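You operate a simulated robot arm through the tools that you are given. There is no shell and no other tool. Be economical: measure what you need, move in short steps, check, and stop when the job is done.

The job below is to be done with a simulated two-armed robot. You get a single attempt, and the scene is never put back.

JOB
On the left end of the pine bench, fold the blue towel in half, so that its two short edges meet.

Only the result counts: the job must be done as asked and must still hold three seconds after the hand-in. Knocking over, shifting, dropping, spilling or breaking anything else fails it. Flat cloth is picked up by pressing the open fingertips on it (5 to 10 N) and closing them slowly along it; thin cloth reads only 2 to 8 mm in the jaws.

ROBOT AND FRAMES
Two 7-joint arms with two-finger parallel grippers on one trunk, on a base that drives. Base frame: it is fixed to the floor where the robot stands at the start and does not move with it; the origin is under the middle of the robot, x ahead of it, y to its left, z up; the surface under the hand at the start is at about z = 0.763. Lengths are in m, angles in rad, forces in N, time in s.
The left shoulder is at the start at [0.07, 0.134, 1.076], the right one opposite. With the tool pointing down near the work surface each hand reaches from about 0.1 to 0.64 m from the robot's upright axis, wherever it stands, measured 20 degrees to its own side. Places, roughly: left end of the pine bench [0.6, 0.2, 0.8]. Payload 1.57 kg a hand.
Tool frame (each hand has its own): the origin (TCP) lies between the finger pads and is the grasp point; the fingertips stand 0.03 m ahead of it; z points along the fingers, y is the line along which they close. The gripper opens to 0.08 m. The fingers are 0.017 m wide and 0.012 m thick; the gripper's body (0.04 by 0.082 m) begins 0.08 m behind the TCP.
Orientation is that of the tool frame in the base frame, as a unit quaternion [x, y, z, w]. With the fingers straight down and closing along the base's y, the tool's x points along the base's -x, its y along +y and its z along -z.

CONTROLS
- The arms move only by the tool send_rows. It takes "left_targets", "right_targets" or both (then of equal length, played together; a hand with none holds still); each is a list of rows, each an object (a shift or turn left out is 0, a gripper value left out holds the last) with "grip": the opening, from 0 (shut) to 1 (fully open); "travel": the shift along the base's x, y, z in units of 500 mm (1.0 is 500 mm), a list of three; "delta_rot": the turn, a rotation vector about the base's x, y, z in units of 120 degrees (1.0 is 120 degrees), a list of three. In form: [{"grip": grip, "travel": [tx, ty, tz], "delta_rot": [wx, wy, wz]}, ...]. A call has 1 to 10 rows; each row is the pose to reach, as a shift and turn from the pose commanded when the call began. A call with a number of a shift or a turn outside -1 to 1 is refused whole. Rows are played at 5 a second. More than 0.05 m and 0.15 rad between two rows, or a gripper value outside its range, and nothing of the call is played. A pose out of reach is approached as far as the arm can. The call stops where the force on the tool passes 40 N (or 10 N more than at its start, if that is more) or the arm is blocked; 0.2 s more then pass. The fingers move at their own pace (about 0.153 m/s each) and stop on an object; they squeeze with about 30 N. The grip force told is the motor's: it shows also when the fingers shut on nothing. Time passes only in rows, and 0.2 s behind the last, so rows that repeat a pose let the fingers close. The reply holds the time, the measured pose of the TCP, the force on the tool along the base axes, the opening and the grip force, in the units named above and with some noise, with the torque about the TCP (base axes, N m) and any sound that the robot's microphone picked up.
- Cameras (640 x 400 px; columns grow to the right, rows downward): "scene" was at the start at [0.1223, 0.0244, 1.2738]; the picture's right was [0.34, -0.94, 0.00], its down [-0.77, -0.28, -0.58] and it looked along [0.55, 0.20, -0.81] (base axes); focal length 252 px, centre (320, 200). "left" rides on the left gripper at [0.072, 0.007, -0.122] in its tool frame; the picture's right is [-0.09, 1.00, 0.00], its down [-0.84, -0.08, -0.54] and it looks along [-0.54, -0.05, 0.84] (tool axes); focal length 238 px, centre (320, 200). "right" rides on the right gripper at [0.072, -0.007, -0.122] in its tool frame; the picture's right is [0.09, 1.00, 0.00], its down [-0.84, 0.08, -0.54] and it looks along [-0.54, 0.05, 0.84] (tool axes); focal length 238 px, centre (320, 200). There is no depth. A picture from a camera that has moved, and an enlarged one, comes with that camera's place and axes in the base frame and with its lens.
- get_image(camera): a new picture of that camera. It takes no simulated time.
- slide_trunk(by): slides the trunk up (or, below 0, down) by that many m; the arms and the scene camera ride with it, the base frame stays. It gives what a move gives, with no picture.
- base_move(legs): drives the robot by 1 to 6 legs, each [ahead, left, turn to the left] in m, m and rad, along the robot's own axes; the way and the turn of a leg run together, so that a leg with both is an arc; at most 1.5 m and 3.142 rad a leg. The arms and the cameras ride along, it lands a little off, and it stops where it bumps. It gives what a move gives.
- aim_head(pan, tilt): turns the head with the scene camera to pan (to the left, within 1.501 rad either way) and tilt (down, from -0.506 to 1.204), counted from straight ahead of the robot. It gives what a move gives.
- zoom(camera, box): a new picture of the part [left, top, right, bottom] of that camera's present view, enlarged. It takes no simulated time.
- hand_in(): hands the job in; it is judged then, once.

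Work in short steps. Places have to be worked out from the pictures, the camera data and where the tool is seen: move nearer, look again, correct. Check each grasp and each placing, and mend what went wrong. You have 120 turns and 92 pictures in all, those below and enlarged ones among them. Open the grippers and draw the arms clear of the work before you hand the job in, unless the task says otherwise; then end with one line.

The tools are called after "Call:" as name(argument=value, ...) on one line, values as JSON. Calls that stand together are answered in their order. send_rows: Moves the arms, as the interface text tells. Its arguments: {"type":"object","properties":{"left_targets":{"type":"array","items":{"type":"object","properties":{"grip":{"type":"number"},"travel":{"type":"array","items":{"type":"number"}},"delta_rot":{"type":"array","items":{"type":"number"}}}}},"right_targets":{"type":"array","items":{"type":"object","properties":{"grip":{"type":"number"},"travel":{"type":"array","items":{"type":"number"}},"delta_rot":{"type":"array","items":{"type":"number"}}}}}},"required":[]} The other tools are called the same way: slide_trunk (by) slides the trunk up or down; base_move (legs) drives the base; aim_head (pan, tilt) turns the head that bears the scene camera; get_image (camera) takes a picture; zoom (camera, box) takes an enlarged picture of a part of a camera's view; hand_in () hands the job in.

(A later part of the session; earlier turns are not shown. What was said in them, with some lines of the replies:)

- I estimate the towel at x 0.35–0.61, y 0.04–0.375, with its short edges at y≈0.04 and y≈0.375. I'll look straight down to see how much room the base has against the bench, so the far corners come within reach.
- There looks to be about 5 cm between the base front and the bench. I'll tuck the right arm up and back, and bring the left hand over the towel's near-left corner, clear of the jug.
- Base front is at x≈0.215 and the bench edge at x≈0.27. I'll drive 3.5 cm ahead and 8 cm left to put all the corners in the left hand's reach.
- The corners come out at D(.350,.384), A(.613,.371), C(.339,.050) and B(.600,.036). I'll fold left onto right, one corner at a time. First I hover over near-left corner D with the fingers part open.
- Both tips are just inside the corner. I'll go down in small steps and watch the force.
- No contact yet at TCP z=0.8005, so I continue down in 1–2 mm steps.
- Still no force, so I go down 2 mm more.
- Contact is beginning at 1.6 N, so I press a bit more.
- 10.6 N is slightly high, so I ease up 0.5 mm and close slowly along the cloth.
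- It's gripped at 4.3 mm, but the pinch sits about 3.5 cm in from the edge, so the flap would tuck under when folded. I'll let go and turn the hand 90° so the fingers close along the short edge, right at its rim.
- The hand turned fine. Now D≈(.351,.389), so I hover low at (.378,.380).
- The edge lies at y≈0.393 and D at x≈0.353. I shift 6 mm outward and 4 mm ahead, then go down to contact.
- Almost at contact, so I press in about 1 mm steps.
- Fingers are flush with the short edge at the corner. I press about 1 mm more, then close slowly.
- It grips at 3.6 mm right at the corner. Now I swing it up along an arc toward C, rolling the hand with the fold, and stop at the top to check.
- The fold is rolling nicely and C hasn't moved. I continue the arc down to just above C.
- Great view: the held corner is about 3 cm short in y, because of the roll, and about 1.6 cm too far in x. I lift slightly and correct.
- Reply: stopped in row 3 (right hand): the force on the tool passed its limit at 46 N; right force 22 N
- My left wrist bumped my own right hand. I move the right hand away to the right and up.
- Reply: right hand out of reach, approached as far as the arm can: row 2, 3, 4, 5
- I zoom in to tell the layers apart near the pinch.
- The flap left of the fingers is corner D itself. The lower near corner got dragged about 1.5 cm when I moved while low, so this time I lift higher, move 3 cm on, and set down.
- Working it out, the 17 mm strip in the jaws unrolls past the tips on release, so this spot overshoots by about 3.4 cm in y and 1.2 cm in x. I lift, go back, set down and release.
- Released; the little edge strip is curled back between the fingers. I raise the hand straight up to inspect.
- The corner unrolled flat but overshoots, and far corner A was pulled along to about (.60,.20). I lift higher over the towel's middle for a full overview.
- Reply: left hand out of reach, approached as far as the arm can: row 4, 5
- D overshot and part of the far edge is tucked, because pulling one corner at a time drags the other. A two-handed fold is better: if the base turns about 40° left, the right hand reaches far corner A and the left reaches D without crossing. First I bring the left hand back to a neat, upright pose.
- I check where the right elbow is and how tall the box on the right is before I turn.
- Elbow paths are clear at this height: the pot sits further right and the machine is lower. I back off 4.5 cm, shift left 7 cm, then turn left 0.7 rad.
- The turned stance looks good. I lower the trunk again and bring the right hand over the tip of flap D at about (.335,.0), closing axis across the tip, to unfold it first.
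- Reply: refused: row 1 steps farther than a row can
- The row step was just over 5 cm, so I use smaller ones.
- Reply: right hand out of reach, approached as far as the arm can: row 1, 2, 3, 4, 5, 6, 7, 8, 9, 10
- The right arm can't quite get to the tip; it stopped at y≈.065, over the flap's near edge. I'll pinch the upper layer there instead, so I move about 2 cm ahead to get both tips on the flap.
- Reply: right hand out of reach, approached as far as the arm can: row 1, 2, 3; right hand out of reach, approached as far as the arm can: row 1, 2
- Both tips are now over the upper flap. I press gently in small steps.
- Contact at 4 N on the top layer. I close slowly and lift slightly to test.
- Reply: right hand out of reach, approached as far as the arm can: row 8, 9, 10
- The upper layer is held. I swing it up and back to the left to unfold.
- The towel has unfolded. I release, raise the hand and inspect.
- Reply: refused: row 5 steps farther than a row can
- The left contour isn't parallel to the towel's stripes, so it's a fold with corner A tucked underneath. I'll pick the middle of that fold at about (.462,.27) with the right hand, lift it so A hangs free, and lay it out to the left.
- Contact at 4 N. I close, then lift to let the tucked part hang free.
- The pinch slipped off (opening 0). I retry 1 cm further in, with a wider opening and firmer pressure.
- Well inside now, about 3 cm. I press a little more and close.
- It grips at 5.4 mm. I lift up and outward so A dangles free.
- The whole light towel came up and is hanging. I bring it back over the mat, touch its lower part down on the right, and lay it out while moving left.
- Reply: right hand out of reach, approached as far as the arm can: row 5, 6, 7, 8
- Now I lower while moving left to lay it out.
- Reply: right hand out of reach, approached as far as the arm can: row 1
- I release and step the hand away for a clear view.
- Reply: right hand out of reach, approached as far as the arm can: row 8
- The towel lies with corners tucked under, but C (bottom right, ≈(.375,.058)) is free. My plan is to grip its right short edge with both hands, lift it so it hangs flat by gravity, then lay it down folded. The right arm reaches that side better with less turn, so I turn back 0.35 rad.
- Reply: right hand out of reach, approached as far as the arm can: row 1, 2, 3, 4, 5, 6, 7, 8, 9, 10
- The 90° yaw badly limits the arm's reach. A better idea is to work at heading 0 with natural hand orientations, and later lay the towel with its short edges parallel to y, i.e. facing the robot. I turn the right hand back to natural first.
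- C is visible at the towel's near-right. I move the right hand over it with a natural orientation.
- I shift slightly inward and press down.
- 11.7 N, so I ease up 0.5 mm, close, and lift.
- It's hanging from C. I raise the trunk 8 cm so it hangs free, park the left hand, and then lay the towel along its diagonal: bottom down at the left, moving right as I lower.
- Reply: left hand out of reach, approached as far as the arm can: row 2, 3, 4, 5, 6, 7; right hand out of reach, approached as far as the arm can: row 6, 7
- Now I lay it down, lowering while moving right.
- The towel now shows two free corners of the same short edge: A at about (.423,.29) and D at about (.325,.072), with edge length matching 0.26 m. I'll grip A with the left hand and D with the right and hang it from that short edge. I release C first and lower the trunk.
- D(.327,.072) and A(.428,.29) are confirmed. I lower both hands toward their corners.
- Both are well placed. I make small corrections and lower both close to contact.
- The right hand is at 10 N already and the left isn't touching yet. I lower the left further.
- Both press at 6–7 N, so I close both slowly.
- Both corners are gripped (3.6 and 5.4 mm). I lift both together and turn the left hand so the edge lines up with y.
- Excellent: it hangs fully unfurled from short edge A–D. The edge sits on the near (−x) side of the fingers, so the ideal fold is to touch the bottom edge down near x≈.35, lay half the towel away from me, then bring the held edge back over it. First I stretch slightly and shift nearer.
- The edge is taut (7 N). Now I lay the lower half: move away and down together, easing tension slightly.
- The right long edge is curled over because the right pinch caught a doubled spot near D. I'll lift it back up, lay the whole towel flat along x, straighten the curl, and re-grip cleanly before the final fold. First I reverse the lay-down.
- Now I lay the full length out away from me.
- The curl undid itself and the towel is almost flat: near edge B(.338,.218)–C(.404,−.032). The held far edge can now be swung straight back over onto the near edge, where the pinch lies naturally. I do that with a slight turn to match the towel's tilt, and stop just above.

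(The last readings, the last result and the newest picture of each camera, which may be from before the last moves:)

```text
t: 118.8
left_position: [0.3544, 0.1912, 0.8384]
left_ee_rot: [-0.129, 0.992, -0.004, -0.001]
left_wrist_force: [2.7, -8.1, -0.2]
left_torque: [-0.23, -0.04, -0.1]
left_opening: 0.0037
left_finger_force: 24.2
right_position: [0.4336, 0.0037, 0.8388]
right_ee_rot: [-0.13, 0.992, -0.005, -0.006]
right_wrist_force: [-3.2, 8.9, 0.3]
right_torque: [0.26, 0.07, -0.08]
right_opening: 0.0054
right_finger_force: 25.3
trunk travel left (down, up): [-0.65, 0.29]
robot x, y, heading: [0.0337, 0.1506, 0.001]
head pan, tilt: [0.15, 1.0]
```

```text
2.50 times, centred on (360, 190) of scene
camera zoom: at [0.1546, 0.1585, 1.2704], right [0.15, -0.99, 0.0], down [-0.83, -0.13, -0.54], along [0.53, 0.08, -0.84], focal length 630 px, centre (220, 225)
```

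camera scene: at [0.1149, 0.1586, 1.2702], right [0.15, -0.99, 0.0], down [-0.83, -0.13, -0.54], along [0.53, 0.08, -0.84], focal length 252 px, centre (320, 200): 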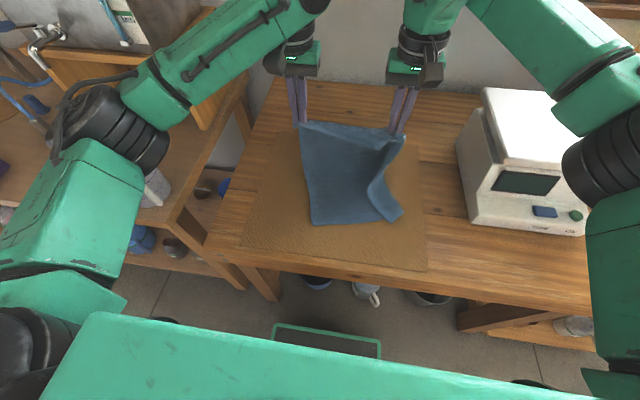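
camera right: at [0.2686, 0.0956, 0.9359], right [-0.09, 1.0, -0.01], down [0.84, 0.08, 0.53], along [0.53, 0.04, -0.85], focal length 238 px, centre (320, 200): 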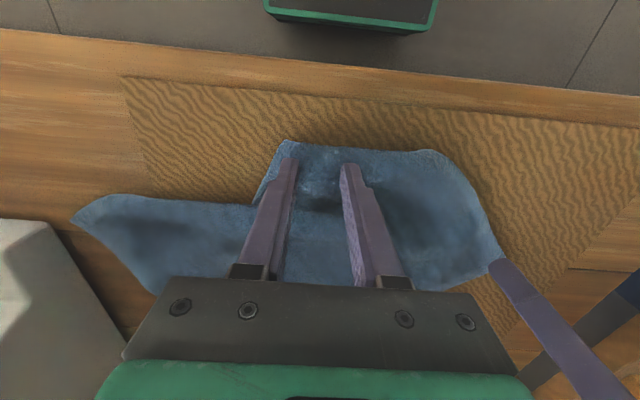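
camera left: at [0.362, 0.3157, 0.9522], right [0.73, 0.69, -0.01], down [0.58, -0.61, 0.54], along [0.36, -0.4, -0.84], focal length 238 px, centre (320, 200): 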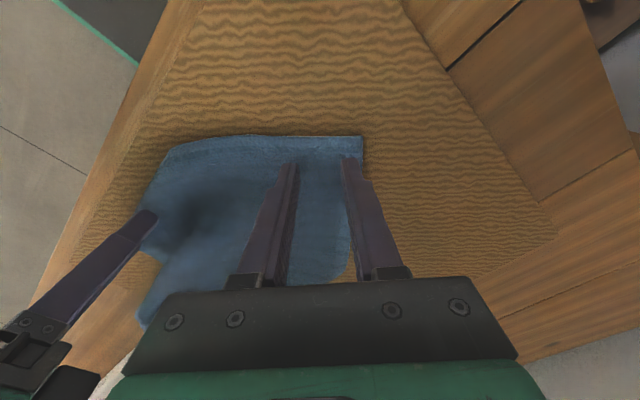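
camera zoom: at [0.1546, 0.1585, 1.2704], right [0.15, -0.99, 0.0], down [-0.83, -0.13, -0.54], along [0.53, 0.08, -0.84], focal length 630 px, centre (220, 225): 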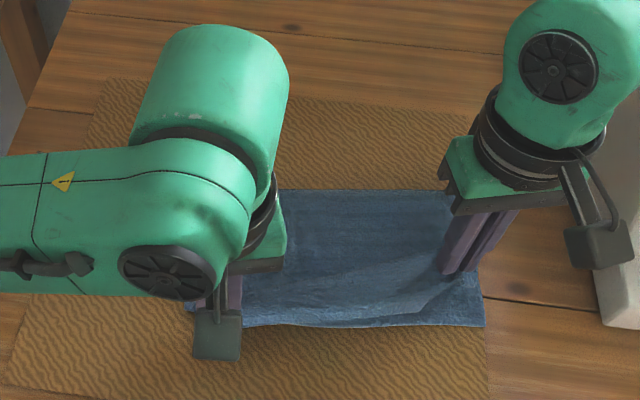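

It looks good. I ease the tension and lower to just above the layer, then check with both hand cameras.

Call:
send_rows(left_targets=[{"travel": [0.002, -0.008, -0.02]}, {"travel": [0.002, -0.008, -0.045]}, {"travel": [0.002, -0.008, -0.06]}, {"travel": [0.002, -0.008, -0.06]}], right_targets=[{"travel": [-0.002, 0.008, -0.02]}, {"travel": [-0.002, 0.008, -0.045]}, {"travel": [-0.002, 0.008, -0.06]}, {"travel": [-0.002, 0.008, -0.06]}])

Call:
get_image(camera="right")

Call:
get_image(camera="left")

```text
t: 119.8
left_position: [0.3551, 0.1884, 0.8077]
left_ee_rot: [-0.129, 0.992, -0.004, -0.001]
left_wrist_force: [1.3, -3.1, 0.1]
left_torque: [-0.05, -0.04, -0.05]
left_opening: 0.0035
left_finger_force: 24.9
right_position: [0.4322, 0.0074, 0.8089]
right_ee_rot: [-0.129, 0.992, -0.005, -0.006]
right_wrist_force: [-0.6, 2.0, 1.2]
right_torque: [0.08, 0.04, -0.11]
right_opening: 0.0051
right_finger_force: 25.2
trunk travel left (down, up): [-0.65, 0.29]
robot x, y, heading: [0.0372, 0.1483, -0.001]
head pan, tilt: [0.15, 1.0]
```

```text
17 pictures are left
camera right: at [0.3671, -0.0149, 0.9326], right [-0.34, 0.94, -0.01], down [0.79, 0.3, 0.53], along [0.5, 0.18, -0.85], focal length 238 px, centre (320, 200)
```

right: 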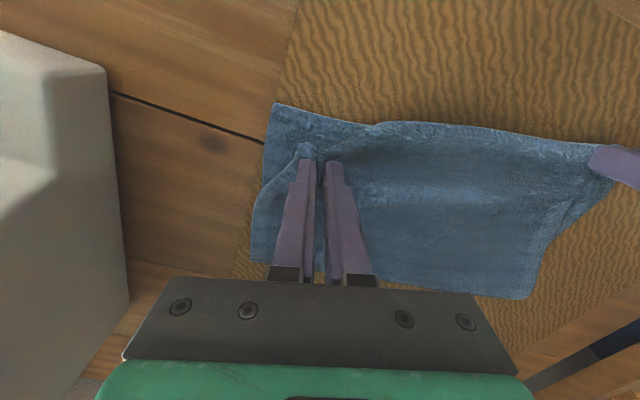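

```text
16 pictures are left
camera left: at [0.2853, 0.1775, 0.9308], right [-0.17, 0.99, -0.01], down [0.83, 0.14, 0.54], along [0.53, 0.08, -0.84], focal length 238 px, centre (320, 200)
```

left: 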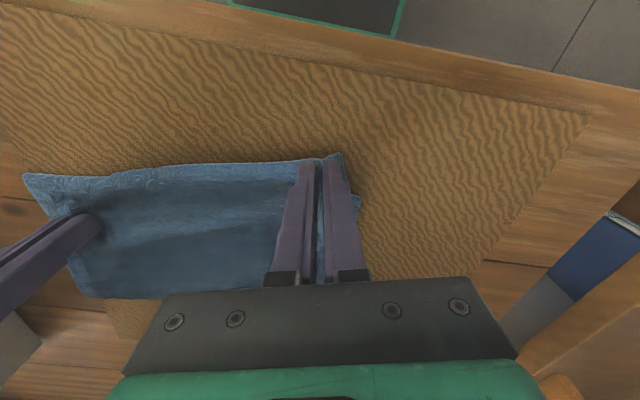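

Comparing: lower corners are B(.379,.224) and C(.405,−.033), and the held ones A(.343,.202) and D(.424,−.008). The left needs to go back about 3.5 cm and the right forward about 2 cm. I lift a bit, correct both, and lower.

Call:
send_rows(left_targets=[{"travel": [0.0, 0.0, 0.05], "delta_rot": [0, 0, -0.02]}, {"travel": [0.035, 0.006, 0.06], "delta_rot": [0, 0, -0.04]}, {"travel": [0.068, 0.012, 0.06], "delta_rot": [0, 0, -0.06]}, {"travel": [0.068, 0.012, 0.03], "delta_rot": [0, 0, -0.075]}, {"travel": [0.068, 0.012, 0.0], "delta_rot": [0, 0, -0.075]}, {"travel": [0.068, 0.012, -0.008], "delta_rot": [0, 0, -0.075]}, {"travel": [0.068, 0.012, -0.008], "delta_rot": [0, 0, -0.075]}], right_targets=[{"travel": [0.0, 0.0, 0.05], "delta_rot": [0, 0, -0.02]}, {"travel": [-0.018, -0.01, 0.06], "delta_rot": [0, 0, -0.04]}, {"travel": [-0.035, -0.02, 0.06], "delta_rot": [0, 0, -0.06]}, {"travel": [-0.035, -0.02, 0.03], "delta_rot": [0, 0, -0.075]}, {"travel": [-0.035, -0.02, 0.0], "delta_rot": [0, 0, -0.075]}, {"travel": [-0.035, -0.02, -0.006], "delta_rot": [0, 0, -0.075]}, {"travel": [-0.035, -0.02, -0.006], "delta_rot": [0, 0, -0.075]}])

Call:
get_image(camera="right")

Call:
get_image(camera="left")

```text
t: 121.4
left_position: [0.3892, 0.194, 0.8045]
left_ee_rot: [-0.05, 0.999, -0.003, -0.002]
left_wrist_force: [1.7, -3.5, 5.2]
left_torque: [-0.13, -0.1, -0.01]
left_opening: 0.0035
left_finger_force: 24.6
right_position: [0.4139, -0.0023, 0.8055]
right_ee_rot: [-0.051, 0.999, -0.005, -0.006]
right_wrist_force: [-1.4, 4.5, 4.6]
right_torque: [0.13, 0.05, 0.0]
right_opening: 0.0051
right_finger_force: 25.3
trunk travel left (down, up): [-0.65, 0.29]
robot x, y, heading: [0.031, 0.1486, -0.0]
head pan, tilt: [0.15, 1.0]
```

```text
15 pictures are left
camera right: at [0.3464, -0.0144, 0.9302], right [-0.19, 0.98, -0.01], down [0.83, 0.17, 0.53], along [0.52, 0.1, -0.85], focal length 238 px, centre (320, 200)
```

right: 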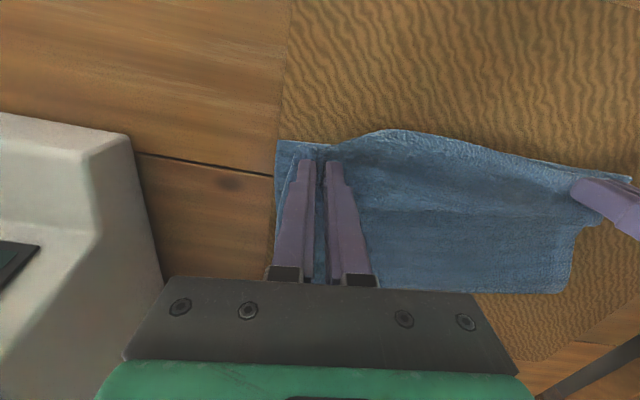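

```text
14 pictures are left
camera left: at [0.318, 0.1941, 0.9273], right [-0.01, 1.0, -0.01], down [0.84, 0.01, 0.54], along [0.54, 0.0, -0.84], focal length 238 px, centre (320, 200)
```

left: 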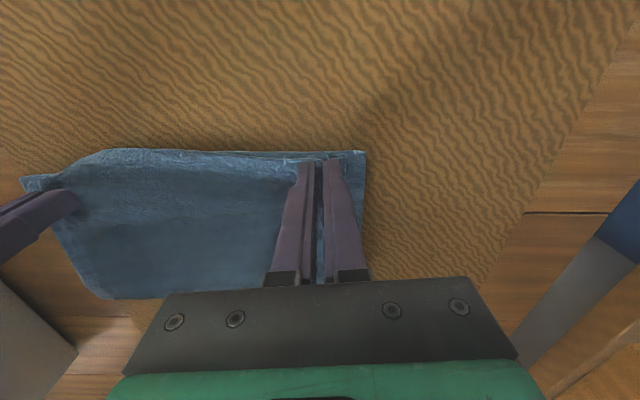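

Both edges now line up well. I release both hands and lift straight up.

Call:
send_rows(left_targets=[{"grip": 0.1}, {"grip": 0.25}, {"grip": 0.4, "travel": [0, 0, 0.01]}, {"travel": [0, 0, 0.06]}, {"travel": [0, 0, 0.14]}, {"travel": [0, 0.04, 0.2]}, {"travel": [0, 0.1, 0.25]}, {"travel": [-0.02, 0.17, 0.28]}], right_targets=[{"grip": 0.1}, {"grip": 0.25}, {"grip": 0.4, "travel": [0, 0, 0.01]}, {"travel": [0, 0, 0.06]}, {"travel": [0, 0, 0.14]}, {"travel": [0, 0, 0.22]}, {"travel": [0, 0, 0.28]}, {"travel": [-0.05, -0.03, 0.3]}])

Call:
get_image(camera="right")

Call:
zoom(camera="scene", box=[260, 110, 460, 270])

```text
t: 123.2
left_position: [0.3768, 0.2804, 0.9464]
left_ee_rot: [-0.051, 0.999, -0.004, -0.001]
left_wrist_force: [-1.6, 0.3, -0.9]
left_torque: [0.02, 0.02, 0.0]
left_opening: 0.0322
left_finger_force: 0.1
right_position: [0.3884, -0.0178, 0.9571]
right_ee_rot: [-0.051, 0.999, -0.005, -0.005]
right_wrist_force: [-0.1, -0.1, 0.4]
right_torque: [0.0, 0.01, -0.02]
right_opening: 0.0323
right_finger_force: 0.1
trunk travel left (down, up): [-0.65, 0.29]
robot x, y, heading: [0.0299, 0.1477, 0.001]
head pan, tilt: [0.15, 1.0]
```

```text
13 pictures are left
camera right: at [0.3196, -0.0294, 1.0806], right [-0.19, 0.98, -0.01], down [0.83, 0.17, 0.53], along [0.52, 0.1, -0.85], focal length 238 px, centre (320, 200)
```

right: 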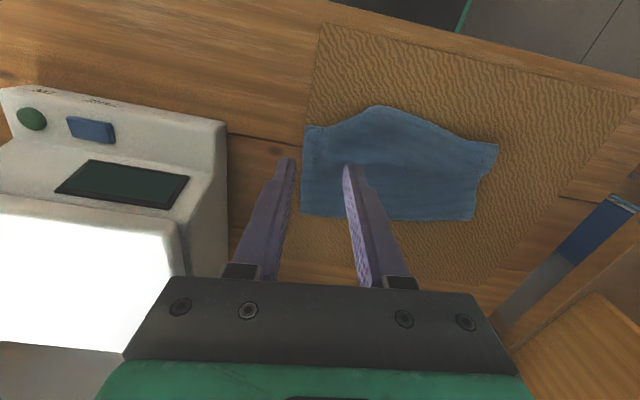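

```text
2.50 times, centred on (360, 190) of scene
camera zoom: at [0.1515, 0.1588, 1.2707], right [0.15, -0.99, 0.0], down [-0.83, -0.13, -0.54], along [0.54, 0.08, -0.84], focal length 630 px, centre (220, 225)
```

zoom: 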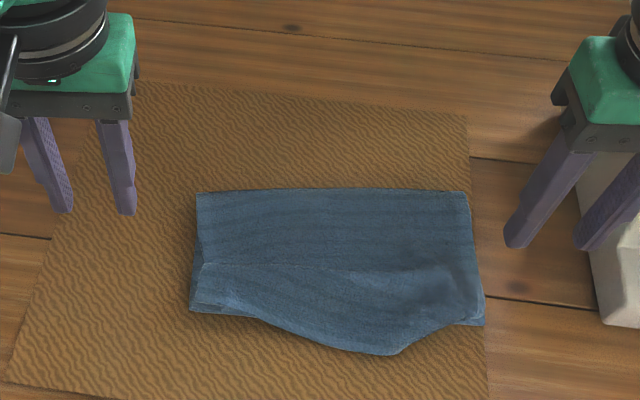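

Very close. There's a bulge of about 3.5 cm on the edge near the right, so I zoom in on it.

Call:
zoom(camera="scene", box=[360, 190, 440, 265])

Call:
zoom(camera="right", box=[280, 90, 520, 230])

```text
5.33 times, centred on (400, 228) of scene
camera zoom: at [0.1515, 0.1588, 1.2707], right [0.15, -0.99, 0.0], down [-0.83, -0.13, -0.54], along [0.54, 0.08, -0.84], focal length 1344 px, centre (-107, 53)
```

zoom: 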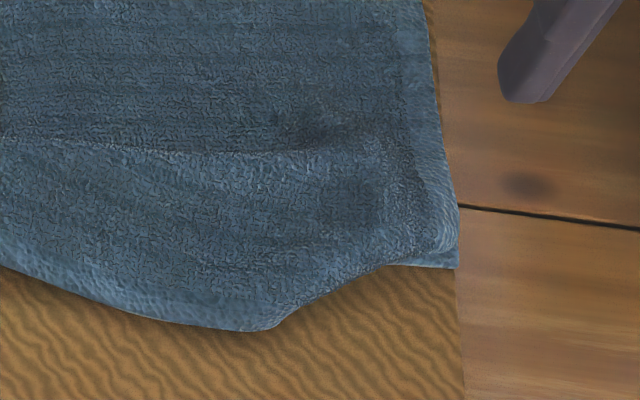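

```text
2.67 times, centred on (400, 160) of right
camera zoom: at [0.3196, -0.0294, 1.0806], right [-0.19, 0.98, -0.01], down [0.83, 0.17, 0.53], along [0.52, 0.1, -0.85], focal length 636 px, centre (107, 307)
```

zoom: 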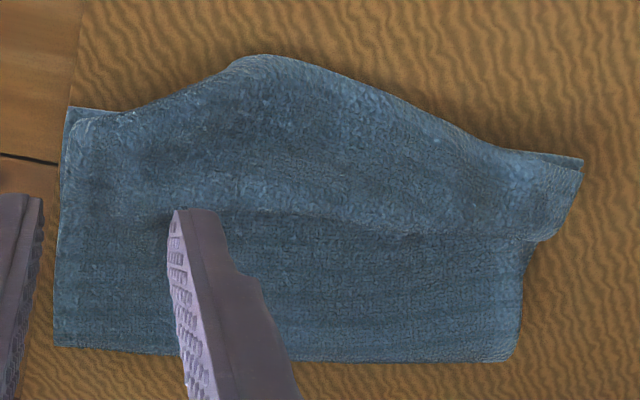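

The bulge looks like corner D folded under along that slanted contour. I'll pick up the upper layer there lightly with the right hand, lift a little so D drops free, and set it down on C.

Call:
send_rows(right_targets=[{"grip": 0.35, "travel": [0.006, 0.03, -0.07]}, {"travel": [0.012, 0.06, -0.14]}, {"travel": [0.018, 0.096, -0.21]}, {"travel": [0.018, 0.096, -0.27]}, {"travel": [0.018, 0.096, -0.29]}, {"travel": [0.018, 0.096, -0.29]}])

Call:
get_image(camera="right")

```text
t: 124.6
left_position: [0.381, 0.2788, 0.9451]
left_ee_rot: [-0.05, 0.999, -0.004, -0.003]
left_wrist_force: [-0.2, 0.1, -0.5]
left_torque: [-0.05, 0.01, -0.02]
left_opening: 0.032
left_finger_force: 0.1
right_position: [0.3988, 0.0305, 0.8107]
right_ee_rot: [-0.052, 0.999, -0.004, -0.006]
right_wrist_force: [-0.2, -0.4, 0.8]
right_torque: [0.03, -0.01, 0.0]
right_opening: 0.0282
right_finger_force: 0.0
trunk travel left (down, up): [-0.65, 0.29]
robot x, y, heading: [0.0296, 0.1454, -0.002]
head pan, tilt: [0.15, 1.0]
```

```text
9 pictures are left
camera right: at [0.3306, 0.0186, 0.9335], right [-0.19, 0.98, -0.01], down [0.83, 0.17, 0.53], along [0.52, 0.1, -0.85], focal length 238 px, centre (320, 200)
```

right: 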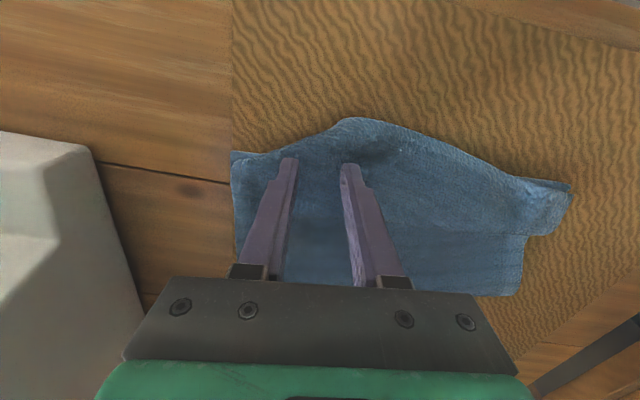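

Good placement. I lower gently to light contact.

Call:
send_rows(right_targets=[{"travel": [0, 0, -0.004]}, {"travel": [0, 0, -0.008]}, {"travel": [0, 0, -0.012]}, {"travel": [0, 0, -0.012]}])

```text
t: 125.6
left_position: [0.3804, 0.2796, 0.9451]
left_ee_rot: [-0.051, 0.999, -0.003, -0.003]
left_wrist_force: [-0.1, 0.4, 0.1]
left_torque: [0.0, -0.02, -0.01]
left_opening: 0.0321
left_finger_force: 0.1
right_position: [0.3994, 0.0314, 0.8034]
right_ee_rot: [-0.051, 0.999, -0.004, -0.006]
right_wrist_force: [0.5, -0.1, 2.1]
right_torque: [-0.04, -0.03, 0.0]
right_opening: 0.0281
right_finger_force: 0.0
trunk travel left (down, up): [-0.65, 0.29]
robot x, y, heading: [0.0289, 0.1502, 0.003]
head pan, tilt: [0.15, 1.0]
```

Call:
send_rows(right_targets=[{"travel": [0, 0, -0.003]}, {"grip": 0.29, "travel": [0, 0, -0.003]}, {"grip": 0.23, "travel": [0, 0, -0.003]}, {"grip": 0.17, "travel": [0, 0, -0.003]}, {"grip": 0.11, "travel": [0, 0, -0.003]}, {"grip": 0.05, "travel": [0, 0, -0.003]}, {"grip": 0, "travel": [0, 0, -0.003]}, {"grip": 0, "travel": [0, 0, -0.003]}])

```text
t: 127.4
left_position: [0.3801, 0.279, 0.9451]
left_ee_rot: [-0.05, 0.999, -0.004, -0.002]
left_wrist_force: [0.0, 0.4, -0.2]
left_torque: [0.02, 0.0, -0.01]
left_opening: 0.0321
left_finger_force: 0.0
right_position: [0.4002, 0.0312, 0.8018]
right_ee_rot: [-0.051, 0.999, -0.004, -0.006]
right_wrist_force: [0.4, -1.0, 2.9]
right_torque: [-0.03, -0.05, -0.03]
right_opening: 0.0071
right_finger_force: 26.2
trunk travel left (down, up): [-0.65, 0.29]
robot x, y, heading: [0.0305, 0.1473, -0.005]
head pan, tilt: [0.15, 1.0]
```

It reads 7.1 mm, possibly more than one layer. I lift 6 cm and look.

Call:
send_rows(right_targets=[{"travel": [0, 0, 0.04]}, {"travel": [0, 0, 0.08]}, {"travel": [0, 0, 0.12]}, {"travel": [0, 0, 0.12]}])

Call:
zoom(camera="scene", box=[290, 150, 450, 270])

```text
t: 128.4
left_position: [0.3804, 0.2794, 0.9443]
left_ee_rot: [-0.05, 0.999, -0.004, -0.002]
left_wrist_force: [0.3, -0.4, -0.1]
left_torque: [0.0, 0.03, -0.02]
left_opening: 0.0318
left_finger_force: 0.1
right_position: [0.3995, 0.0303, 0.8639]
right_ee_rot: [-0.052, 0.999, -0.006, -0.005]
right_wrist_force: [0.5, 0.2, -0.7]
right_torque: [0.0, 0.06, -0.01]
right_opening: 0.0072
right_finger_force: 26.2
trunk travel left (down, up): [-0.65, 0.29]
robot x, y, heading: [0.0314, 0.1519, 0.002]
head pan, tilt: [0.15, 1.0]
```

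```text
3.33 times, centred on (370, 210) of scene
camera zoom: at [0.1545, 0.1585, 1.2704], right [0.15, -0.99, 0.0], down [-0.83, -0.13, -0.54], along [0.53, 0.08, -0.84], focal length 840 px, centre (153, 167)
```

zoom: 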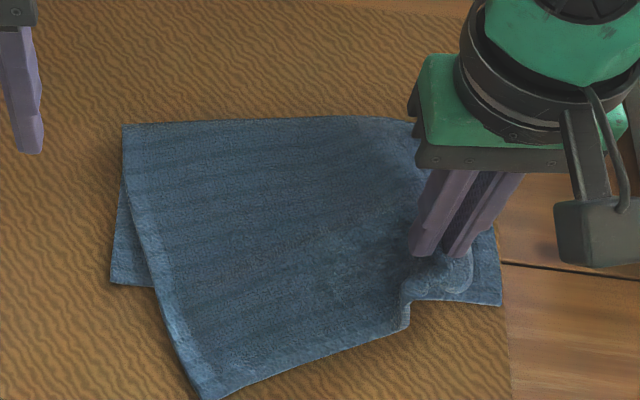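

Only the upper layer lifted, but D is still doubled inside this pinch. I set it down, release, and look, so I can grip at the point where the hem folds and let D dangle free.

Call:
send_rows(right_targets=[{"travel": [0, 0, -0.04]}, {"travel": [0.0, 0, -0.08]}, {"travel": [0.0, 0, -0.112]}, {"grip": 0.2, "travel": [0.0, 0, -0.112]}, {"grip": 0.4, "travel": [0.0, 0, -0.1]}, {"travel": [0.0, 0, -0.02]}, {"travel": [-0.03, 0.0, 0.06]}, {"travel": [-0.06, 0.0, 0.13]}, {"travel": [-0.08, 0.0, 0.18]}])

Call:
get_image(camera="right")

```text
t: 130.4
left_position: [0.3796, 0.2796, 0.9443]
left_ee_rot: [-0.051, 0.999, -0.004, -0.002]
left_wrist_force: [-0.2, 0.1, -1.1]
left_torque: [0.0, -0.01, 0.01]
left_opening: 0.0322
left_finger_force: 0.1
right_position: [0.3586, 0.0305, 0.9531]
right_ee_rot: [-0.052, 0.999, -0.004, -0.005]
right_wrist_force: [0.2, 0.0, 0.1]
right_torque: [0.0, 0.04, -0.01]
right_opening: 0.0318
right_finger_force: 0.0
trunk travel left (down, up): [-0.65, 0.29]
robot x, y, heading: [0.0311, 0.1465, -0.002]
head pan, tilt: [0.15, 1.0]
```

```text
7 pictures are left
camera right: at [0.2902, 0.0189, 1.0778], right [-0.19, 0.98, -0.01], down [0.83, 0.17, 0.53], along [0.52, 0.1, -0.85], focal length 238 px, centre (320, 200)
```

right: 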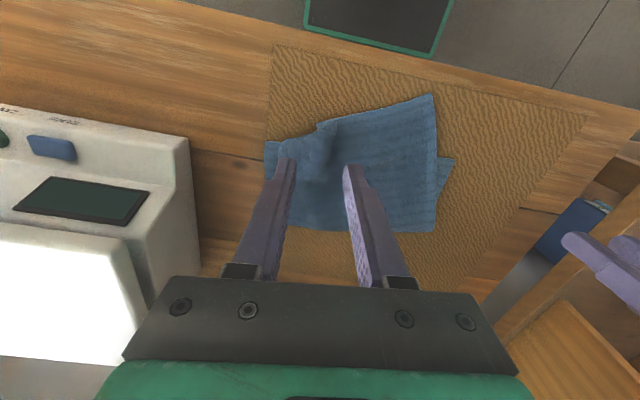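

Call:
zoom(camera="right", box=[250, 80, 470, 240])

```text
2.50 times, centred on (360, 160) of right
camera zoom: at [0.2902, 0.0189, 1.0778], right [-0.19, 0.98, -0.01], down [0.83, 0.17, 0.53], along [0.52, 0.1, -0.85], focal length 596 px, centre (220, 300)
```

zoom: 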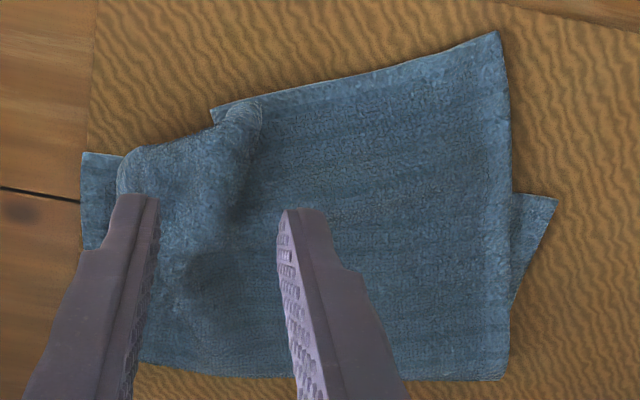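

The upper layer now has a pleat in its short edge at y≈.03: D is about on C, and A has slid out to about (.307,.153). I'll hold D down on C with the right fingertips, grip A with the left, and pull it out to B to remove the pleat.

Call:
send_rows(left_targets=[{"grip": 0.35, "travel": [-0.02, -0.06, -0.05], "delta_rot": [0, 0, 0.035]}, {"travel": [-0.04, -0.12, -0.1], "delta_rot": [0, 0, 0.07]}, {"travel": [-0.06, -0.18, -0.15], "delta_rot": [0, 0, 0.105]}, {"travel": [-0.08, -0.24, -0.2], "delta_rot": [0, 0, 0.14]}, {"travel": [-0.104, -0.3, -0.24], "delta_rot": [0, 0, 0.164]}, {"travel": [-0.104, -0.3, -0.262], "delta_rot": [0, 0, 0.164]}, {"travel": [-0.104, -0.3, -0.262], "delta_rot": [0, 0, 0.164]}], right_targets=[{"grip": 0.2, "travel": [0.025, -0.012, 0]}, {"travel": [0.05, -0.024, -0.06]}, {"travel": [0.075, -0.036, -0.13]}, {"travel": [0.1, -0.05, -0.2]}, {"travel": [0.113, -0.061, -0.25]}, {"travel": [0.113, -0.061, -0.276]}, {"travel": [0.113, -0.061, -0.276]}])

Call:
get_image(camera="left")

```text
t: 132.0
left_position: [0.3274, 0.129, 0.8127]
left_ee_rot: [-0.221, 0.975, -0.004, -0.001]
left_wrist_force: [-0.9, 0.2, -0.1]
left_torque: [-0.02, -0.03, 0.0]
left_opening: 0.0282
left_finger_force: 0.1
right_position: [0.414, -0.0005, 0.815]
right_ee_rot: [-0.051, 0.999, -0.005, -0.006]
right_wrist_force: [-0.1, -0.5, -0.1]
right_torque: [-0.02, -0.05, 0.01]
right_opening: 0.0161
right_finger_force: 0.1
trunk travel left (down, up): [-0.65, 0.29]
robot x, y, heading: [0.031, 0.1527, 0.0]
head pan, tilt: [0.15, 1.0]
```

```text
5 pictures are left
camera left: at [0.2601, 0.1048, 0.9354], right [-0.35, 0.94, -0.01], down [0.79, 0.3, 0.54], along [0.51, 0.18, -0.84], focal length 238 px, centre (320, 200)
```

left: 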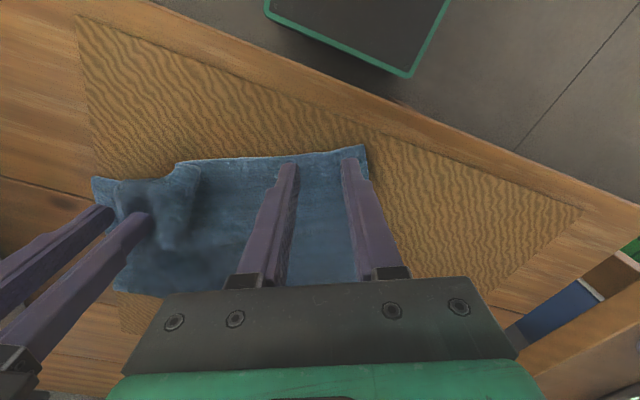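

A is exactly where estimated. I lower the left to contact and the right onto D.

Call:
send_rows(left_targets=[{"travel": [0, 0, -0.01]}, {"travel": [0, 0, -0.02]}, {"travel": [0, 0, -0.028]}, {"travel": [0, 0, -0.032]}, {"travel": [0, 0, -0.032]}], right_targets=[{"travel": [0, 0, -0.006]}, {"travel": [0, 0, -0.012]}, {"travel": [0, 0, -0.018]}, {"travel": [0, 0, -0.024]}, {"travel": [0, 0, -0.024]}])

```text
t: 133.2
left_position: [0.3275, 0.1296, 0.7974]
left_ee_rot: [-0.22, 0.976, -0.004, -0.001]
left_wrist_force: [1.1, -0.6, 3.7]
left_torque: [0.01, 0.04, -0.01]
left_opening: 0.0277
left_finger_force: 0.1
right_position: [0.4157, 0.0003, 0.8037]
right_ee_rot: [-0.051, 0.999, -0.005, -0.006]
right_wrist_force: [1.4, 0.8, 3.3]
right_torque: [0.06, 0.01, -0.05]
right_opening: 0.0157
right_finger_force: 0.0
trunk travel left (down, up): [-0.65, 0.29]
robot x, y, heading: [0.0331, 0.1465, 0.001]
head pan, tilt: [0.15, 1.0]
```

Light contact on both. I press slightly more and close the left; the right just presses.

Call:
send_rows(left_targets=[{"travel": [0, 0, -0.002]}, {"grip": 0.29, "travel": [0, 0, -0.002]}, {"grip": 0.23, "travel": [0, 0, -0.002]}, {"grip": 0.17, "travel": [0, 0, -0.002]}, {"grip": 0.11, "travel": [0, 0, -0.002]}, {"grip": 0.05, "travel": [0, 0, -0.002]}, {"grip": 0, "travel": [0, 0, -0.002]}, {"grip": 0, "travel": [0, 0, -0.002]}], right_targets=[{"travel": [0, 0, -0.002]}, {"travel": [0, 0, -0.004]}, {"travel": [0, 0, -0.004]}, {"travel": [0, 0, -0.004]}, {"travel": [0, 0, -0.004]}, {"travel": [0, 0, -0.004]}, {"travel": [0, 0, -0.004]}, {"travel": [0, 0, -0.004]}])

```text
t: 135.0
left_position: [0.3269, 0.1299, 0.7972]
left_ee_rot: [-0.22, 0.975, -0.004, -0.001]
left_wrist_force: [0.5, -0.5, 11.4]
left_torque: [0.03, 0.03, 0.0]
left_opening: 0.0036
left_finger_force: 24.7
right_position: [0.4144, 0.0004, 0.8012]
right_ee_rot: [-0.051, 0.999, -0.005, -0.005]
right_wrist_force: [1.0, 0.2, 7.0]
right_torque: [0.1, 0.01, -0.02]
right_opening: 0.0159
right_finger_force: 0.0
trunk travel left (down, up): [-0.65, 0.29]
robot x, y, heading: [0.0296, 0.1508, -0.001]
head pan, tilt: [0.15, 1.0]
```

A is gripped (3.6 mm) and D is held at 7 N. I lift A 4 cm, carry it to B, and lower.

Call:
send_rows(left_targets=[{"travel": [0.0, 0.0, 0.05], "delta_rot": [0, 0, -0.02]}, {"travel": [0.02, 0.025, 0.09], "delta_rot": [0, 0, -0.05]}, {"travel": [0.05, 0.055, 0.1], "delta_rot": [0, 0, -0.08]}, {"travel": [0.08, 0.085, 0.1], "delta_rot": [0, 0, -0.11]}, {"travel": [0.11, 0.115, 0.1], "delta_rot": [0, 0, -0.14]}, {"travel": [0.128, 0.138, 0.09], "delta_rot": [0, 0, -0.164]}, {"travel": [0.128, 0.144, 0.05], "delta_rot": [0, 0, -0.164]}, {"travel": [0.128, 0.144, 0.018], "delta_rot": [0, 0, -0.164]}, {"travel": [0.128, 0.144, 0.014], "delta_rot": [0, 0, -0.164]}])

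Call:
get_image(camera="left")

```text
t: 137.0
left_position: [0.3915, 0.2002, 0.8042]
left_ee_rot: [-0.051, 0.999, -0.004, 0.0]
left_wrist_force: [0.7, -2.3, 5.8]
left_torque: [-0.12, -0.06, 0.03]
left_opening: 0.0036
left_finger_force: 24.5
right_position: [0.415, 0.0003, 0.8023]
right_ee_rot: [-0.052, 0.999, -0.005, -0.005]
right_wrist_force: [0.9, 1.4, 6.7]
right_torque: [0.15, 0.01, -0.01]
right_opening: 0.0164
right_finger_force: 0.1
trunk travel left (down, up): [-0.65, 0.29]
robot x, y, heading: [0.0311, 0.1477, -0.003]
head pan, tilt: [0.15, 1.0]
```

```text
4 pictures are left
camera left: at [0.3196, 0.2013, 0.9264], right [-0.01, 1.0, -0.01], down [0.84, 0.01, 0.54], along [0.54, 0.0, -0.84], focal length 238 px, centre (320, 200)
```

left: 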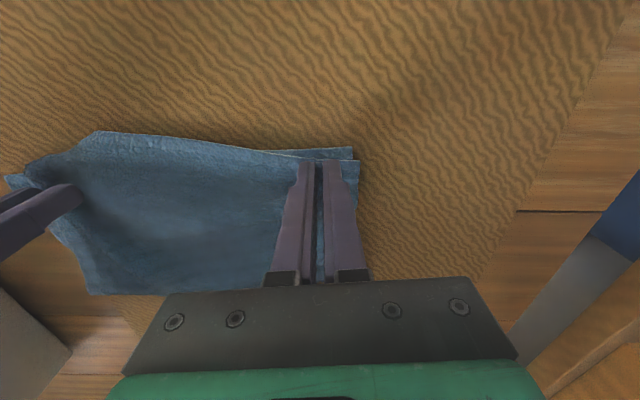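

Geometry says only about 6 mm of slack makes the remaining 3 cm bulge at (.368,.05), and it overhangs bare mat. So the left keeps hold of A with a slight outward pull, while the right pinches the hem at the bulge.

Call:
send_rows(left_targets=[{"travel": [0, 0, 0]}, {"travel": [-0.006, 0.006, 0.01]}, {"travel": [-0.01, 0.014, 0.01]}, {"travel": [-0.01, 0.014, 0]}, {"travel": [-0.01, 0.014, 0]}, {"travel": [-0.01, 0.014, 0]}, {"travel": [-0.01, 0.014, 0]}], right_targets=[{"travel": [0, 0, 0.01]}, {"grip": 0.35, "travel": [0, 0, 0.06]}, {"travel": [-0.04, 0.05, 0.06]}, {"travel": [-0.072, 0.096, 0.05]}, {"travel": [-0.072, 0.096, 0.02]}, {"travel": [-0.072, 0.096, 0.0]}, {"travel": [-0.072, 0.096, -0.004]}])

Call:
get_image(camera="right")

```text
t: 138.6
left_position: [0.3873, 0.2084, 0.8021]
left_ee_rot: [-0.05, 0.999, -0.003, -0.001]
left_wrist_force: [0.4, -0.3, 5.3]
left_torque: [-0.05, -0.11, 0.04]
left_opening: 0.0037
left_finger_force: 24.8
right_position: [0.3791, 0.0473, 0.8003]
right_ee_rot: [-0.051, 0.999, -0.004, -0.005]
right_wrist_force: [0.8, -1.0, 6.2]
right_torque: [-0.04, -0.04, -0.01]
right_opening: 0.0277
right_finger_force: 0.0
trunk travel left (down, up): [-0.65, 0.29]
robot x, y, heading: [0.0304, 0.1448, -0.004]
head pan, tilt: [0.15, 1.0]
```

```text
3 pictures are left
camera right: at [0.3106, 0.0361, 0.9236], right [-0.19, 0.98, -0.01], down [0.83, 0.17, 0.53], along [0.52, 0.1, -0.85], focal length 238 px, centre (320, 200)
```

right: 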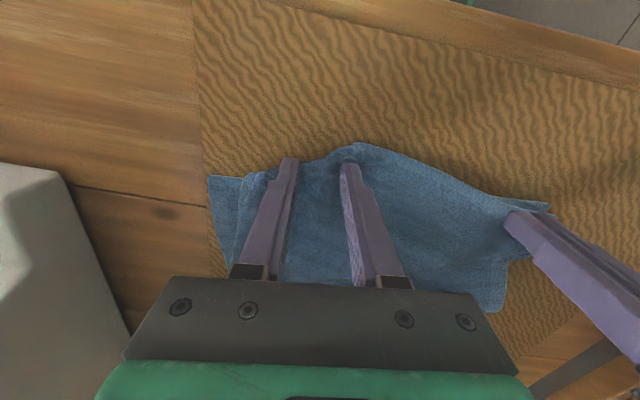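

Upper corner D is actually about 3.5 cm short of C in y, and the fingers span the hem between D and the bulge. I close here, then lift slightly and shift it right and away by about (+2, −3.5) cm.

Call:
send_rows(right_targets=[{"grip": 0.29}, {"grip": 0.23}, {"grip": 0.17}, {"grip": 0.11}, {"grip": 0.05}, {"grip": 0}, {"grip": 0}])

```text
t: 140.2
left_position: [0.3857, 0.2073, 0.8035]
left_ee_rot: [-0.05, 0.999, -0.003, -0.002]
left_wrist_force: [1.2, -4.5, 5.6]
left_torque: [-0.15, -0.08, 0.04]
left_opening: 0.0036
left_finger_force: 25.1
right_position: [0.3793, 0.0485, 0.7992]
right_ee_rot: [-0.052, 0.999, -0.004, -0.004]
right_wrist_force: [0.4, 3.9, 8.3]
right_torque: [0.13, 0.03, -0.06]
right_opening: 0.0065
right_finger_force: 26.6
trunk travel left (down, up): [-0.65, 0.29]
robot x, y, heading: [0.0303, 0.1475, 0.001]
head pan, tilt: [0.15, 1.0]
```

There's tension now since both pinches gather cloth. I'll use the reverse trick: open the left fingers slowly while pressing, to spread its gathered ridge back flat, keep pressing there, then pull the right pinch toward C.

Call:
send_rows(left_targets=[{"grip": 0.06, "travel": [0, 0, -0.002]}, {"grip": 0.1, "travel": [0, 0, -0.002]}, {"grip": 0.15, "travel": [0, 0, -0.002]}, {"grip": 0.2, "travel": [0, 0, -0.002]}, {"grip": 0.25, "travel": [0, 0, -0.002]}, {"grip": 0.3, "travel": [0, 0, -0.002]}, {"grip": 0.35, "travel": [0, 0, -0.002]}, {"grip": 0.35, "travel": [0, 0, -0.002]}])

Call:
send_rows(right_targets=[{"travel": [0.0, 0, 0.03]}, {"travel": [0.016, -0.02, 0.04]}, {"travel": [0.034, -0.04, 0.04]}, {"travel": [0.046, -0.06, 0.036]}, {"travel": [0.048, -0.07, 0.026]}, {"travel": [0.048, -0.072, 0.014]}, {"travel": [0.048, -0.072, 0.01]}])

```text
t: 142.0
left_position: [0.3849, 0.2078, 0.8019]
left_ee_rot: [-0.05, 0.999, -0.005, -0.002]
left_wrist_force: [-0.6, 2.3, 7.9]
left_torque: [-0.04, -0.05, 0.05]
left_opening: 0.0257
left_finger_force: 0.1
right_position: [0.3786, 0.0483, 0.8003]
right_ee_rot: [-0.051, 0.999, -0.006, -0.005]
right_wrist_force: [1.4, 0.0, 7.5]
right_torque: [0.03, -0.05, -0.02]
right_opening: 0.0067
right_finger_force: 25.8
trunk travel left (down, up): [-0.65, 0.29]
robot x, y, heading: [0.0319, 0.1511, 0.002]
head pan, tilt: [0.15, 1.0]
```

```text
t: 143.6
left_position: [0.3867, 0.2083, 0.8013]
left_ee_rot: [-0.051, 0.999, -0.003, -0.003]
left_wrist_force: [0.0, 0.3, 1.1]
left_torque: [0.01, 0.0, -0.03]
left_opening: 0.0284
left_finger_force: 0.2
right_position: [0.4043, 0.0101, 0.8051]
right_ee_rot: [-0.051, 0.999, -0.006, -0.006]
right_wrist_force: [0.3, 1.2, 1.4]
right_torque: [0.06, 0.0, 0.02]
right_opening: 0.0062
right_finger_force: 26.6
trunk travel left (down, up): [-0.65, 0.29]
robot x, y, heading: [0.0304, 0.1498, 0.005]
head pan, tilt: [0.15, 1.0]
```

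The right is at its target with light tension. I press it down and open it slowly under pressure.

Call:
send_rows(right_targets=[{"travel": [0, -0.004, -0.004]}, {"travel": [0, -0.006, -0.007]}, {"grip": 0.08, "travel": [0, -0.006, -0.008]}, {"grip": 0.13, "travel": [0, -0.006, -0.008]}, {"grip": 0.18, "travel": [0, -0.006, -0.008]}, {"grip": 0.23, "travel": [0, -0.006, -0.008]}, {"grip": 0.28, "travel": [0, -0.006, -0.008]}, {"grip": 0.33, "travel": [0, -0.006, -0.008]}, {"grip": 0.33, "travel": [0, -0.006, -0.008]}])

Call:
send_rows(left_targets=[{"travel": [0, 0, 0.03]}, {"travel": [0, 0, 0.1]}, {"travel": [0, 0.03, 0.17]}, {"travel": [0, 0.08, 0.23]}, {"travel": [-0.02, 0.14, 0.27]}], right_targets=[{"travel": [0, 0, 0.03]}, {"travel": [0, 0, 0.1]}, {"travel": [0, 0, 0.18]}, {"travel": [0, 0, 0.25]}, {"travel": [-0.05, -0.03, 0.3]}])

Call:
zoom(camera="scene", box=[280, 140, 450, 260])

```text
t: 145.6
left_position: [0.3872, 0.2077, 0.8016]
left_ee_rot: [-0.051, 0.999, -0.004, -0.002]
left_wrist_force: [-0.1, -0.1, 0.0]
left_torque: [-0.02, 0.02, 0.0]
left_opening: 0.0282
left_finger_force: 0.1
right_position: [0.4021, 0.0081, 0.7997]
right_ee_rot: [-0.052, 0.999, -0.005, -0.007]
right_wrist_force: [-0.7, -1.0, 5.9]
right_torque: [-0.03, -0.02, 0.03]
right_opening: 0.0234
right_finger_force: 0.1
trunk travel left (down, up): [-0.65, 0.29]
robot x, y, heading: [0.0327, 0.143, -0.005]
head pan, tilt: [0.15, 1.0]
```

```text
t: 146.8
left_position: [0.3751, 0.2788, 0.9377]
left_ee_rot: [-0.051, 0.999, -0.003, -0.001]
left_wrist_force: [-0.9, 0.1, -0.9]
left_torque: [-0.02, -0.04, 0.01]
left_opening: 0.0281
left_finger_force: 0.0
right_position: [0.376, -0.0051, 0.9503]
right_ee_rot: [-0.052, 0.999, -0.004, -0.005]
right_wrist_force: [-0.8, -0.1, -0.8]
right_torque: [0.0, -0.02, -0.01]
right_opening: 0.0262
right_finger_force: 0.0
trunk travel left (down, up): [-0.65, 0.29]
robot x, y, heading: [0.0305, 0.1466, -0.001]
head pan, tilt: [0.15, 1.0]
```

```text
3.33 times, centred on (365, 200) of scene
camera zoom: at [0.1514, 0.1588, 1.2707], right [0.15, -0.99, 0.0], down [-0.83, -0.13, -0.54], along [0.54, 0.08, -0.84], focal length 840 px, centre (170, 200)
```

zoom: 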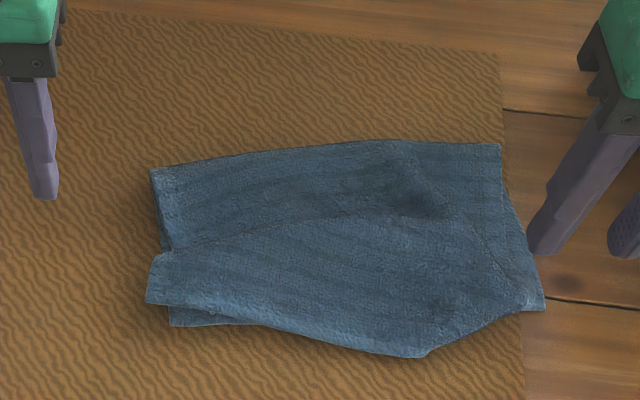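

The upper layer is nearly aligned; A is about 2 cm off B and the mid-hem overhang is about 2 cm. I use a right-camera zoom to judge corners C and D.

Call:
zoom(camera="right", box=[250, 70, 510, 230])

```text
2.46 times, centred on (380, 150) of right
camera zoom: at [0.3076, -0.0177, 1.0747], right [-0.19, 0.98, -0.01], down [0.83, 0.17, 0.53], along [0.52, 0.1, -0.85], focal length 587 px, centre (172, 323)
```

zoom: 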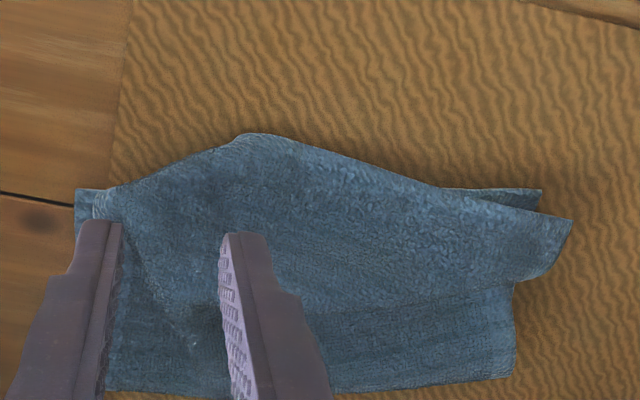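

Everything's within about 2 cm except the mid-hem, which overhangs by 2.9 cm at (.374,.036). I pinch just that overhang (bare mat beneath) with the right hand to tuck it back.

Call:
send_rows(right_targets=[{"grip": 0.25, "travel": [0.008, 0.04, -0.06]}, {"travel": [0.016, 0.084, -0.12]}, {"travel": [0.016, 0.084, -0.18]}, {"travel": [0.016, 0.084, -0.24]}, {"travel": [0.016, 0.084, -0.28]}, {"travel": [0.016, 0.084, -0.296]}, {"travel": [0.016, 0.084, -0.296]}])

```text
t: 148.4
left_position: [0.377, 0.2791, 0.9369]
left_ee_rot: [-0.05, 0.999, -0.003, -0.002]
left_wrist_force: [-0.5, -0.9, 0.6]
left_torque: [0.0, 0.01, 0.01]
left_opening: 0.028
left_finger_force: 0.2
right_position: [0.3857, 0.0359, 0.8021]
right_ee_rot: [-0.051, 0.999, -0.005, -0.006]
right_wrist_force: [0.3, -0.9, 0.4]
right_torque: [-0.03, -0.01, 0.02]
right_opening: 0.0202
right_finger_force: 0.0
trunk travel left (down, up): [-0.65, 0.29]
robot x, y, heading: [0.0284, 0.151, 0.0]
head pan, tilt: [0.15, 1.0]
```

Call:
send_rows(right_targets=[{"travel": [-0.004, 0, -0.004]}, {"travel": [-0.004, 0, -0.008]}, {"travel": [-0.004, 0, -0.01]}, {"travel": [-0.004, 0, -0.01]}])

```text
t: 149.4
left_position: [0.3767, 0.2781, 0.9371]
left_ee_rot: [-0.05, 0.999, -0.004, -0.002]
left_wrist_force: [0.1, 0.3, 0.0]
left_torque: [0.02, -0.01, -0.01]
left_opening: 0.028
left_finger_force: 0.1
right_position: [0.3847, 0.0369, 0.7986]
right_ee_rot: [-0.051, 0.999, -0.005, -0.004]
right_wrist_force: [3.3, -0.1, 10.5]
right_torque: [-0.17, -0.16, 0.01]
right_opening: 0.02
right_finger_force: 0.2
trunk travel left (down, up): [-0.65, 0.29]
robot x, y, heading: [0.0307, 0.1496, 0.003]
head pan, tilt: [0.15, 1.0]
```

Contact at 10 N. I ease 0.5 mm, close, lift 1.5 cm, move 2.7 cm away, set down, and open slowly under light pressure.

Call:
send_rows(right_targets=[{"grip": 0.2, "travel": [0, 0, 0.001]}, {"grip": 0.15, "travel": [0, 0, 0.001]}, {"grip": 0.1, "travel": [0, 0, 0.001]}, {"grip": 0.05, "travel": [0, 0, 0.001]}, {"grip": 0, "travel": [0, 0, 0.001]}, {"grip": 0, "travel": [0, 0, 0.001]}])

Call:
send_rows(right_targets=[{"travel": [0, 0, 0.03]}, {"travel": [0.027, 0, 0.036]}, {"travel": [0.054, 0, 0.036]}, {"travel": [0.054, 0, 0.02]}, {"travel": [0.054, 0, 0.012]}, {"travel": [0.054, 0, 0.008]}])

```text
t: 150.8
left_position: [0.3759, 0.278, 0.938]
left_ee_rot: [-0.051, 0.999, -0.004, -0.002]
left_wrist_force: [0.0, 0.2, 0.0]
left_torque: [0.0, -0.03, 0.01]
left_opening: 0.0279
left_finger_force: 0.1
right_position: [0.3845, 0.0347, 0.7969]
right_ee_rot: [-0.052, 0.999, -0.004, -0.005]
right_wrist_force: [1.3, -2.7, 11.9]
right_torque: [-0.19, -0.07, -0.03]
right_opening: 0.0038
right_finger_force: 24.6
trunk travel left (down, up): [-0.65, 0.29]
robot x, y, heading: [0.0288, 0.1516, -0.003]
head pan, tilt: [0.15, 1.0]
```

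```text
t: 152.2
left_position: [0.3775, 0.2787, 0.9376]
left_ee_rot: [-0.051, 0.999, -0.003, -0.002]
left_wrist_force: [-0.4, 0.1, 0.5]
left_torque: [0.0, -0.01, 0.02]
left_opening: 0.028
left_finger_force: 0.0
right_position: [0.4115, 0.0371, 0.8025]
right_ee_rot: [-0.052, 0.999, -0.004, -0.006]
right_wrist_force: [0.3, 0.8, 4.4]
right_torque: [-0.01, -0.02, 0.0]
right_opening: 0.0039
right_finger_force: 24.7
trunk travel left (down, up): [-0.65, 0.29]
robot x, y, heading: [0.0291, 0.1487, -0.003]
head pan, tilt: [0.15, 1.0]
```

The hem is moved back onto the lower edge line with 4 N contact. I open slowly and lift both hands well clear.

Call:
send_rows(right_targets=[{"grip": 0.08}, {"grip": 0.14}, {"grip": 0.2}, {"grip": 0.26}, {"grip": 0.26, "travel": [0, 0, 0.02]}, {"travel": [0, 0, 0.1]}, {"travel": [0, 0, 0.18]}, {"travel": [-0.03, -0.03, 0.24]}, {"travel": [-0.08, -0.08, 0.28]}])

Call:
zoom(camera="scene", box=[280, 140, 450, 260])

```text
t: 154.2
left_position: [0.3755, 0.2765, 0.9381]
left_ee_rot: [-0.051, 0.999, -0.002, -0.002]
left_wrist_force: [-0.5, 0.6, -0.3]
left_torque: [0.0, -0.01, -0.01]
left_opening: 0.0279
left_finger_force: 0.0
right_position: [0.3697, -0.0044, 0.9413]
right_ee_rot: [-0.051, 0.999, -0.004, -0.005]
right_wrist_force: [0.1, -0.1, 0.0]
right_torque: [-0.01, -0.01, 0.02]
right_opening: 0.0209
right_finger_force: 0.1
trunk travel left (down, up): [-0.65, 0.29]
robot x, y, heading: [0.034, 0.15, 0.001]
head pan, tilt: [0.15, 1.0]
```

```text
3.33 times, centred on (365, 200) of scene
camera zoom: at [0.1529, 0.1574, 1.2705], right [0.15, -0.99, 0.0], down [-0.83, -0.13, -0.54], along [0.54, 0.08, -0.84], focal length 840 px, centre (170, 200)
```

zoom: 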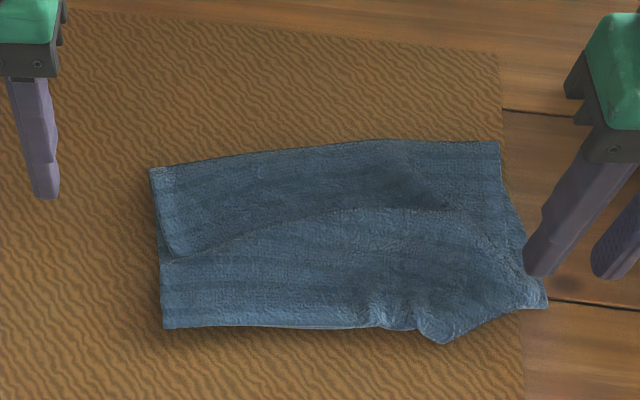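

That lined everything up: both short edges now coincide, with only a small ripple of about 1.5 cm. I open both grippers and draw the arms clear.

Call:
send_rows(left_targets=[{"grip": 0.6, "travel": [0, 0.0, 0.06]}, {"grip": 1.0, "travel": [-0.03, 0.02, 0.12]}, {"travel": [-0.06, 0.04, 0.16]}, {"travel": [-0.06, 0.06, 0.18]}, {"travel": [-0.06, 0.06, 0.18]}, {"travel": [-0.06, 0.06, 0.18]}], right_targets=[{"grip": 0.26, "travel": [0, 0, 0.06]}, {"grip": 0.6, "travel": [-0.04, -0.04, 0.12]}, {"grip": 1.0, "travel": [-0.1, -0.08, 0.18]}, {"travel": [-0.15, -0.12, 0.2]}, {"travel": [-0.18, -0.17, 0.2]}, {"travel": [-0.18, -0.17, 0.2]}])

Call:
get_image(camera="scene")

```text
t: 155.6
left_position: [0.3465, 0.3084, 1.0266]
left_ee_rot: [-0.051, 0.999, -0.004, -0.003]
left_wrist_force: [1.2, 0.4, 0.3]
left_torque: [0.03, 0.0, 0.0]
left_opening: 0.0796
left_finger_force: 0.1
right_position: [0.2805, -0.0873, 1.0412]
right_ee_rot: [-0.051, 0.999, -0.005, -0.006]
right_wrist_force: [-0.8, 0.1, -0.2]
right_torque: [-0.01, 0.01, -0.01]
right_opening: 0.08
right_finger_force: 0.1
trunk travel left (down, up): [-0.65, 0.29]
robot x, y, heading: [0.0326, 0.149, -0.002]
head pan, tilt: [0.15, 1.0]
```

```text
refused: no pictures are left
```

The grippers are open and the arms are clear, and the last view showed the towel folded with its short edges together. I hand in.

Call:
hand_in()

```text
The job is handed in.
```

The blue towel is folded in half on the left end of the bench and handed in. In the last picture its short edges met, apart from a ripple of about 1.5 cm near one end. I had no pictures left to check after drawing the arms clear.
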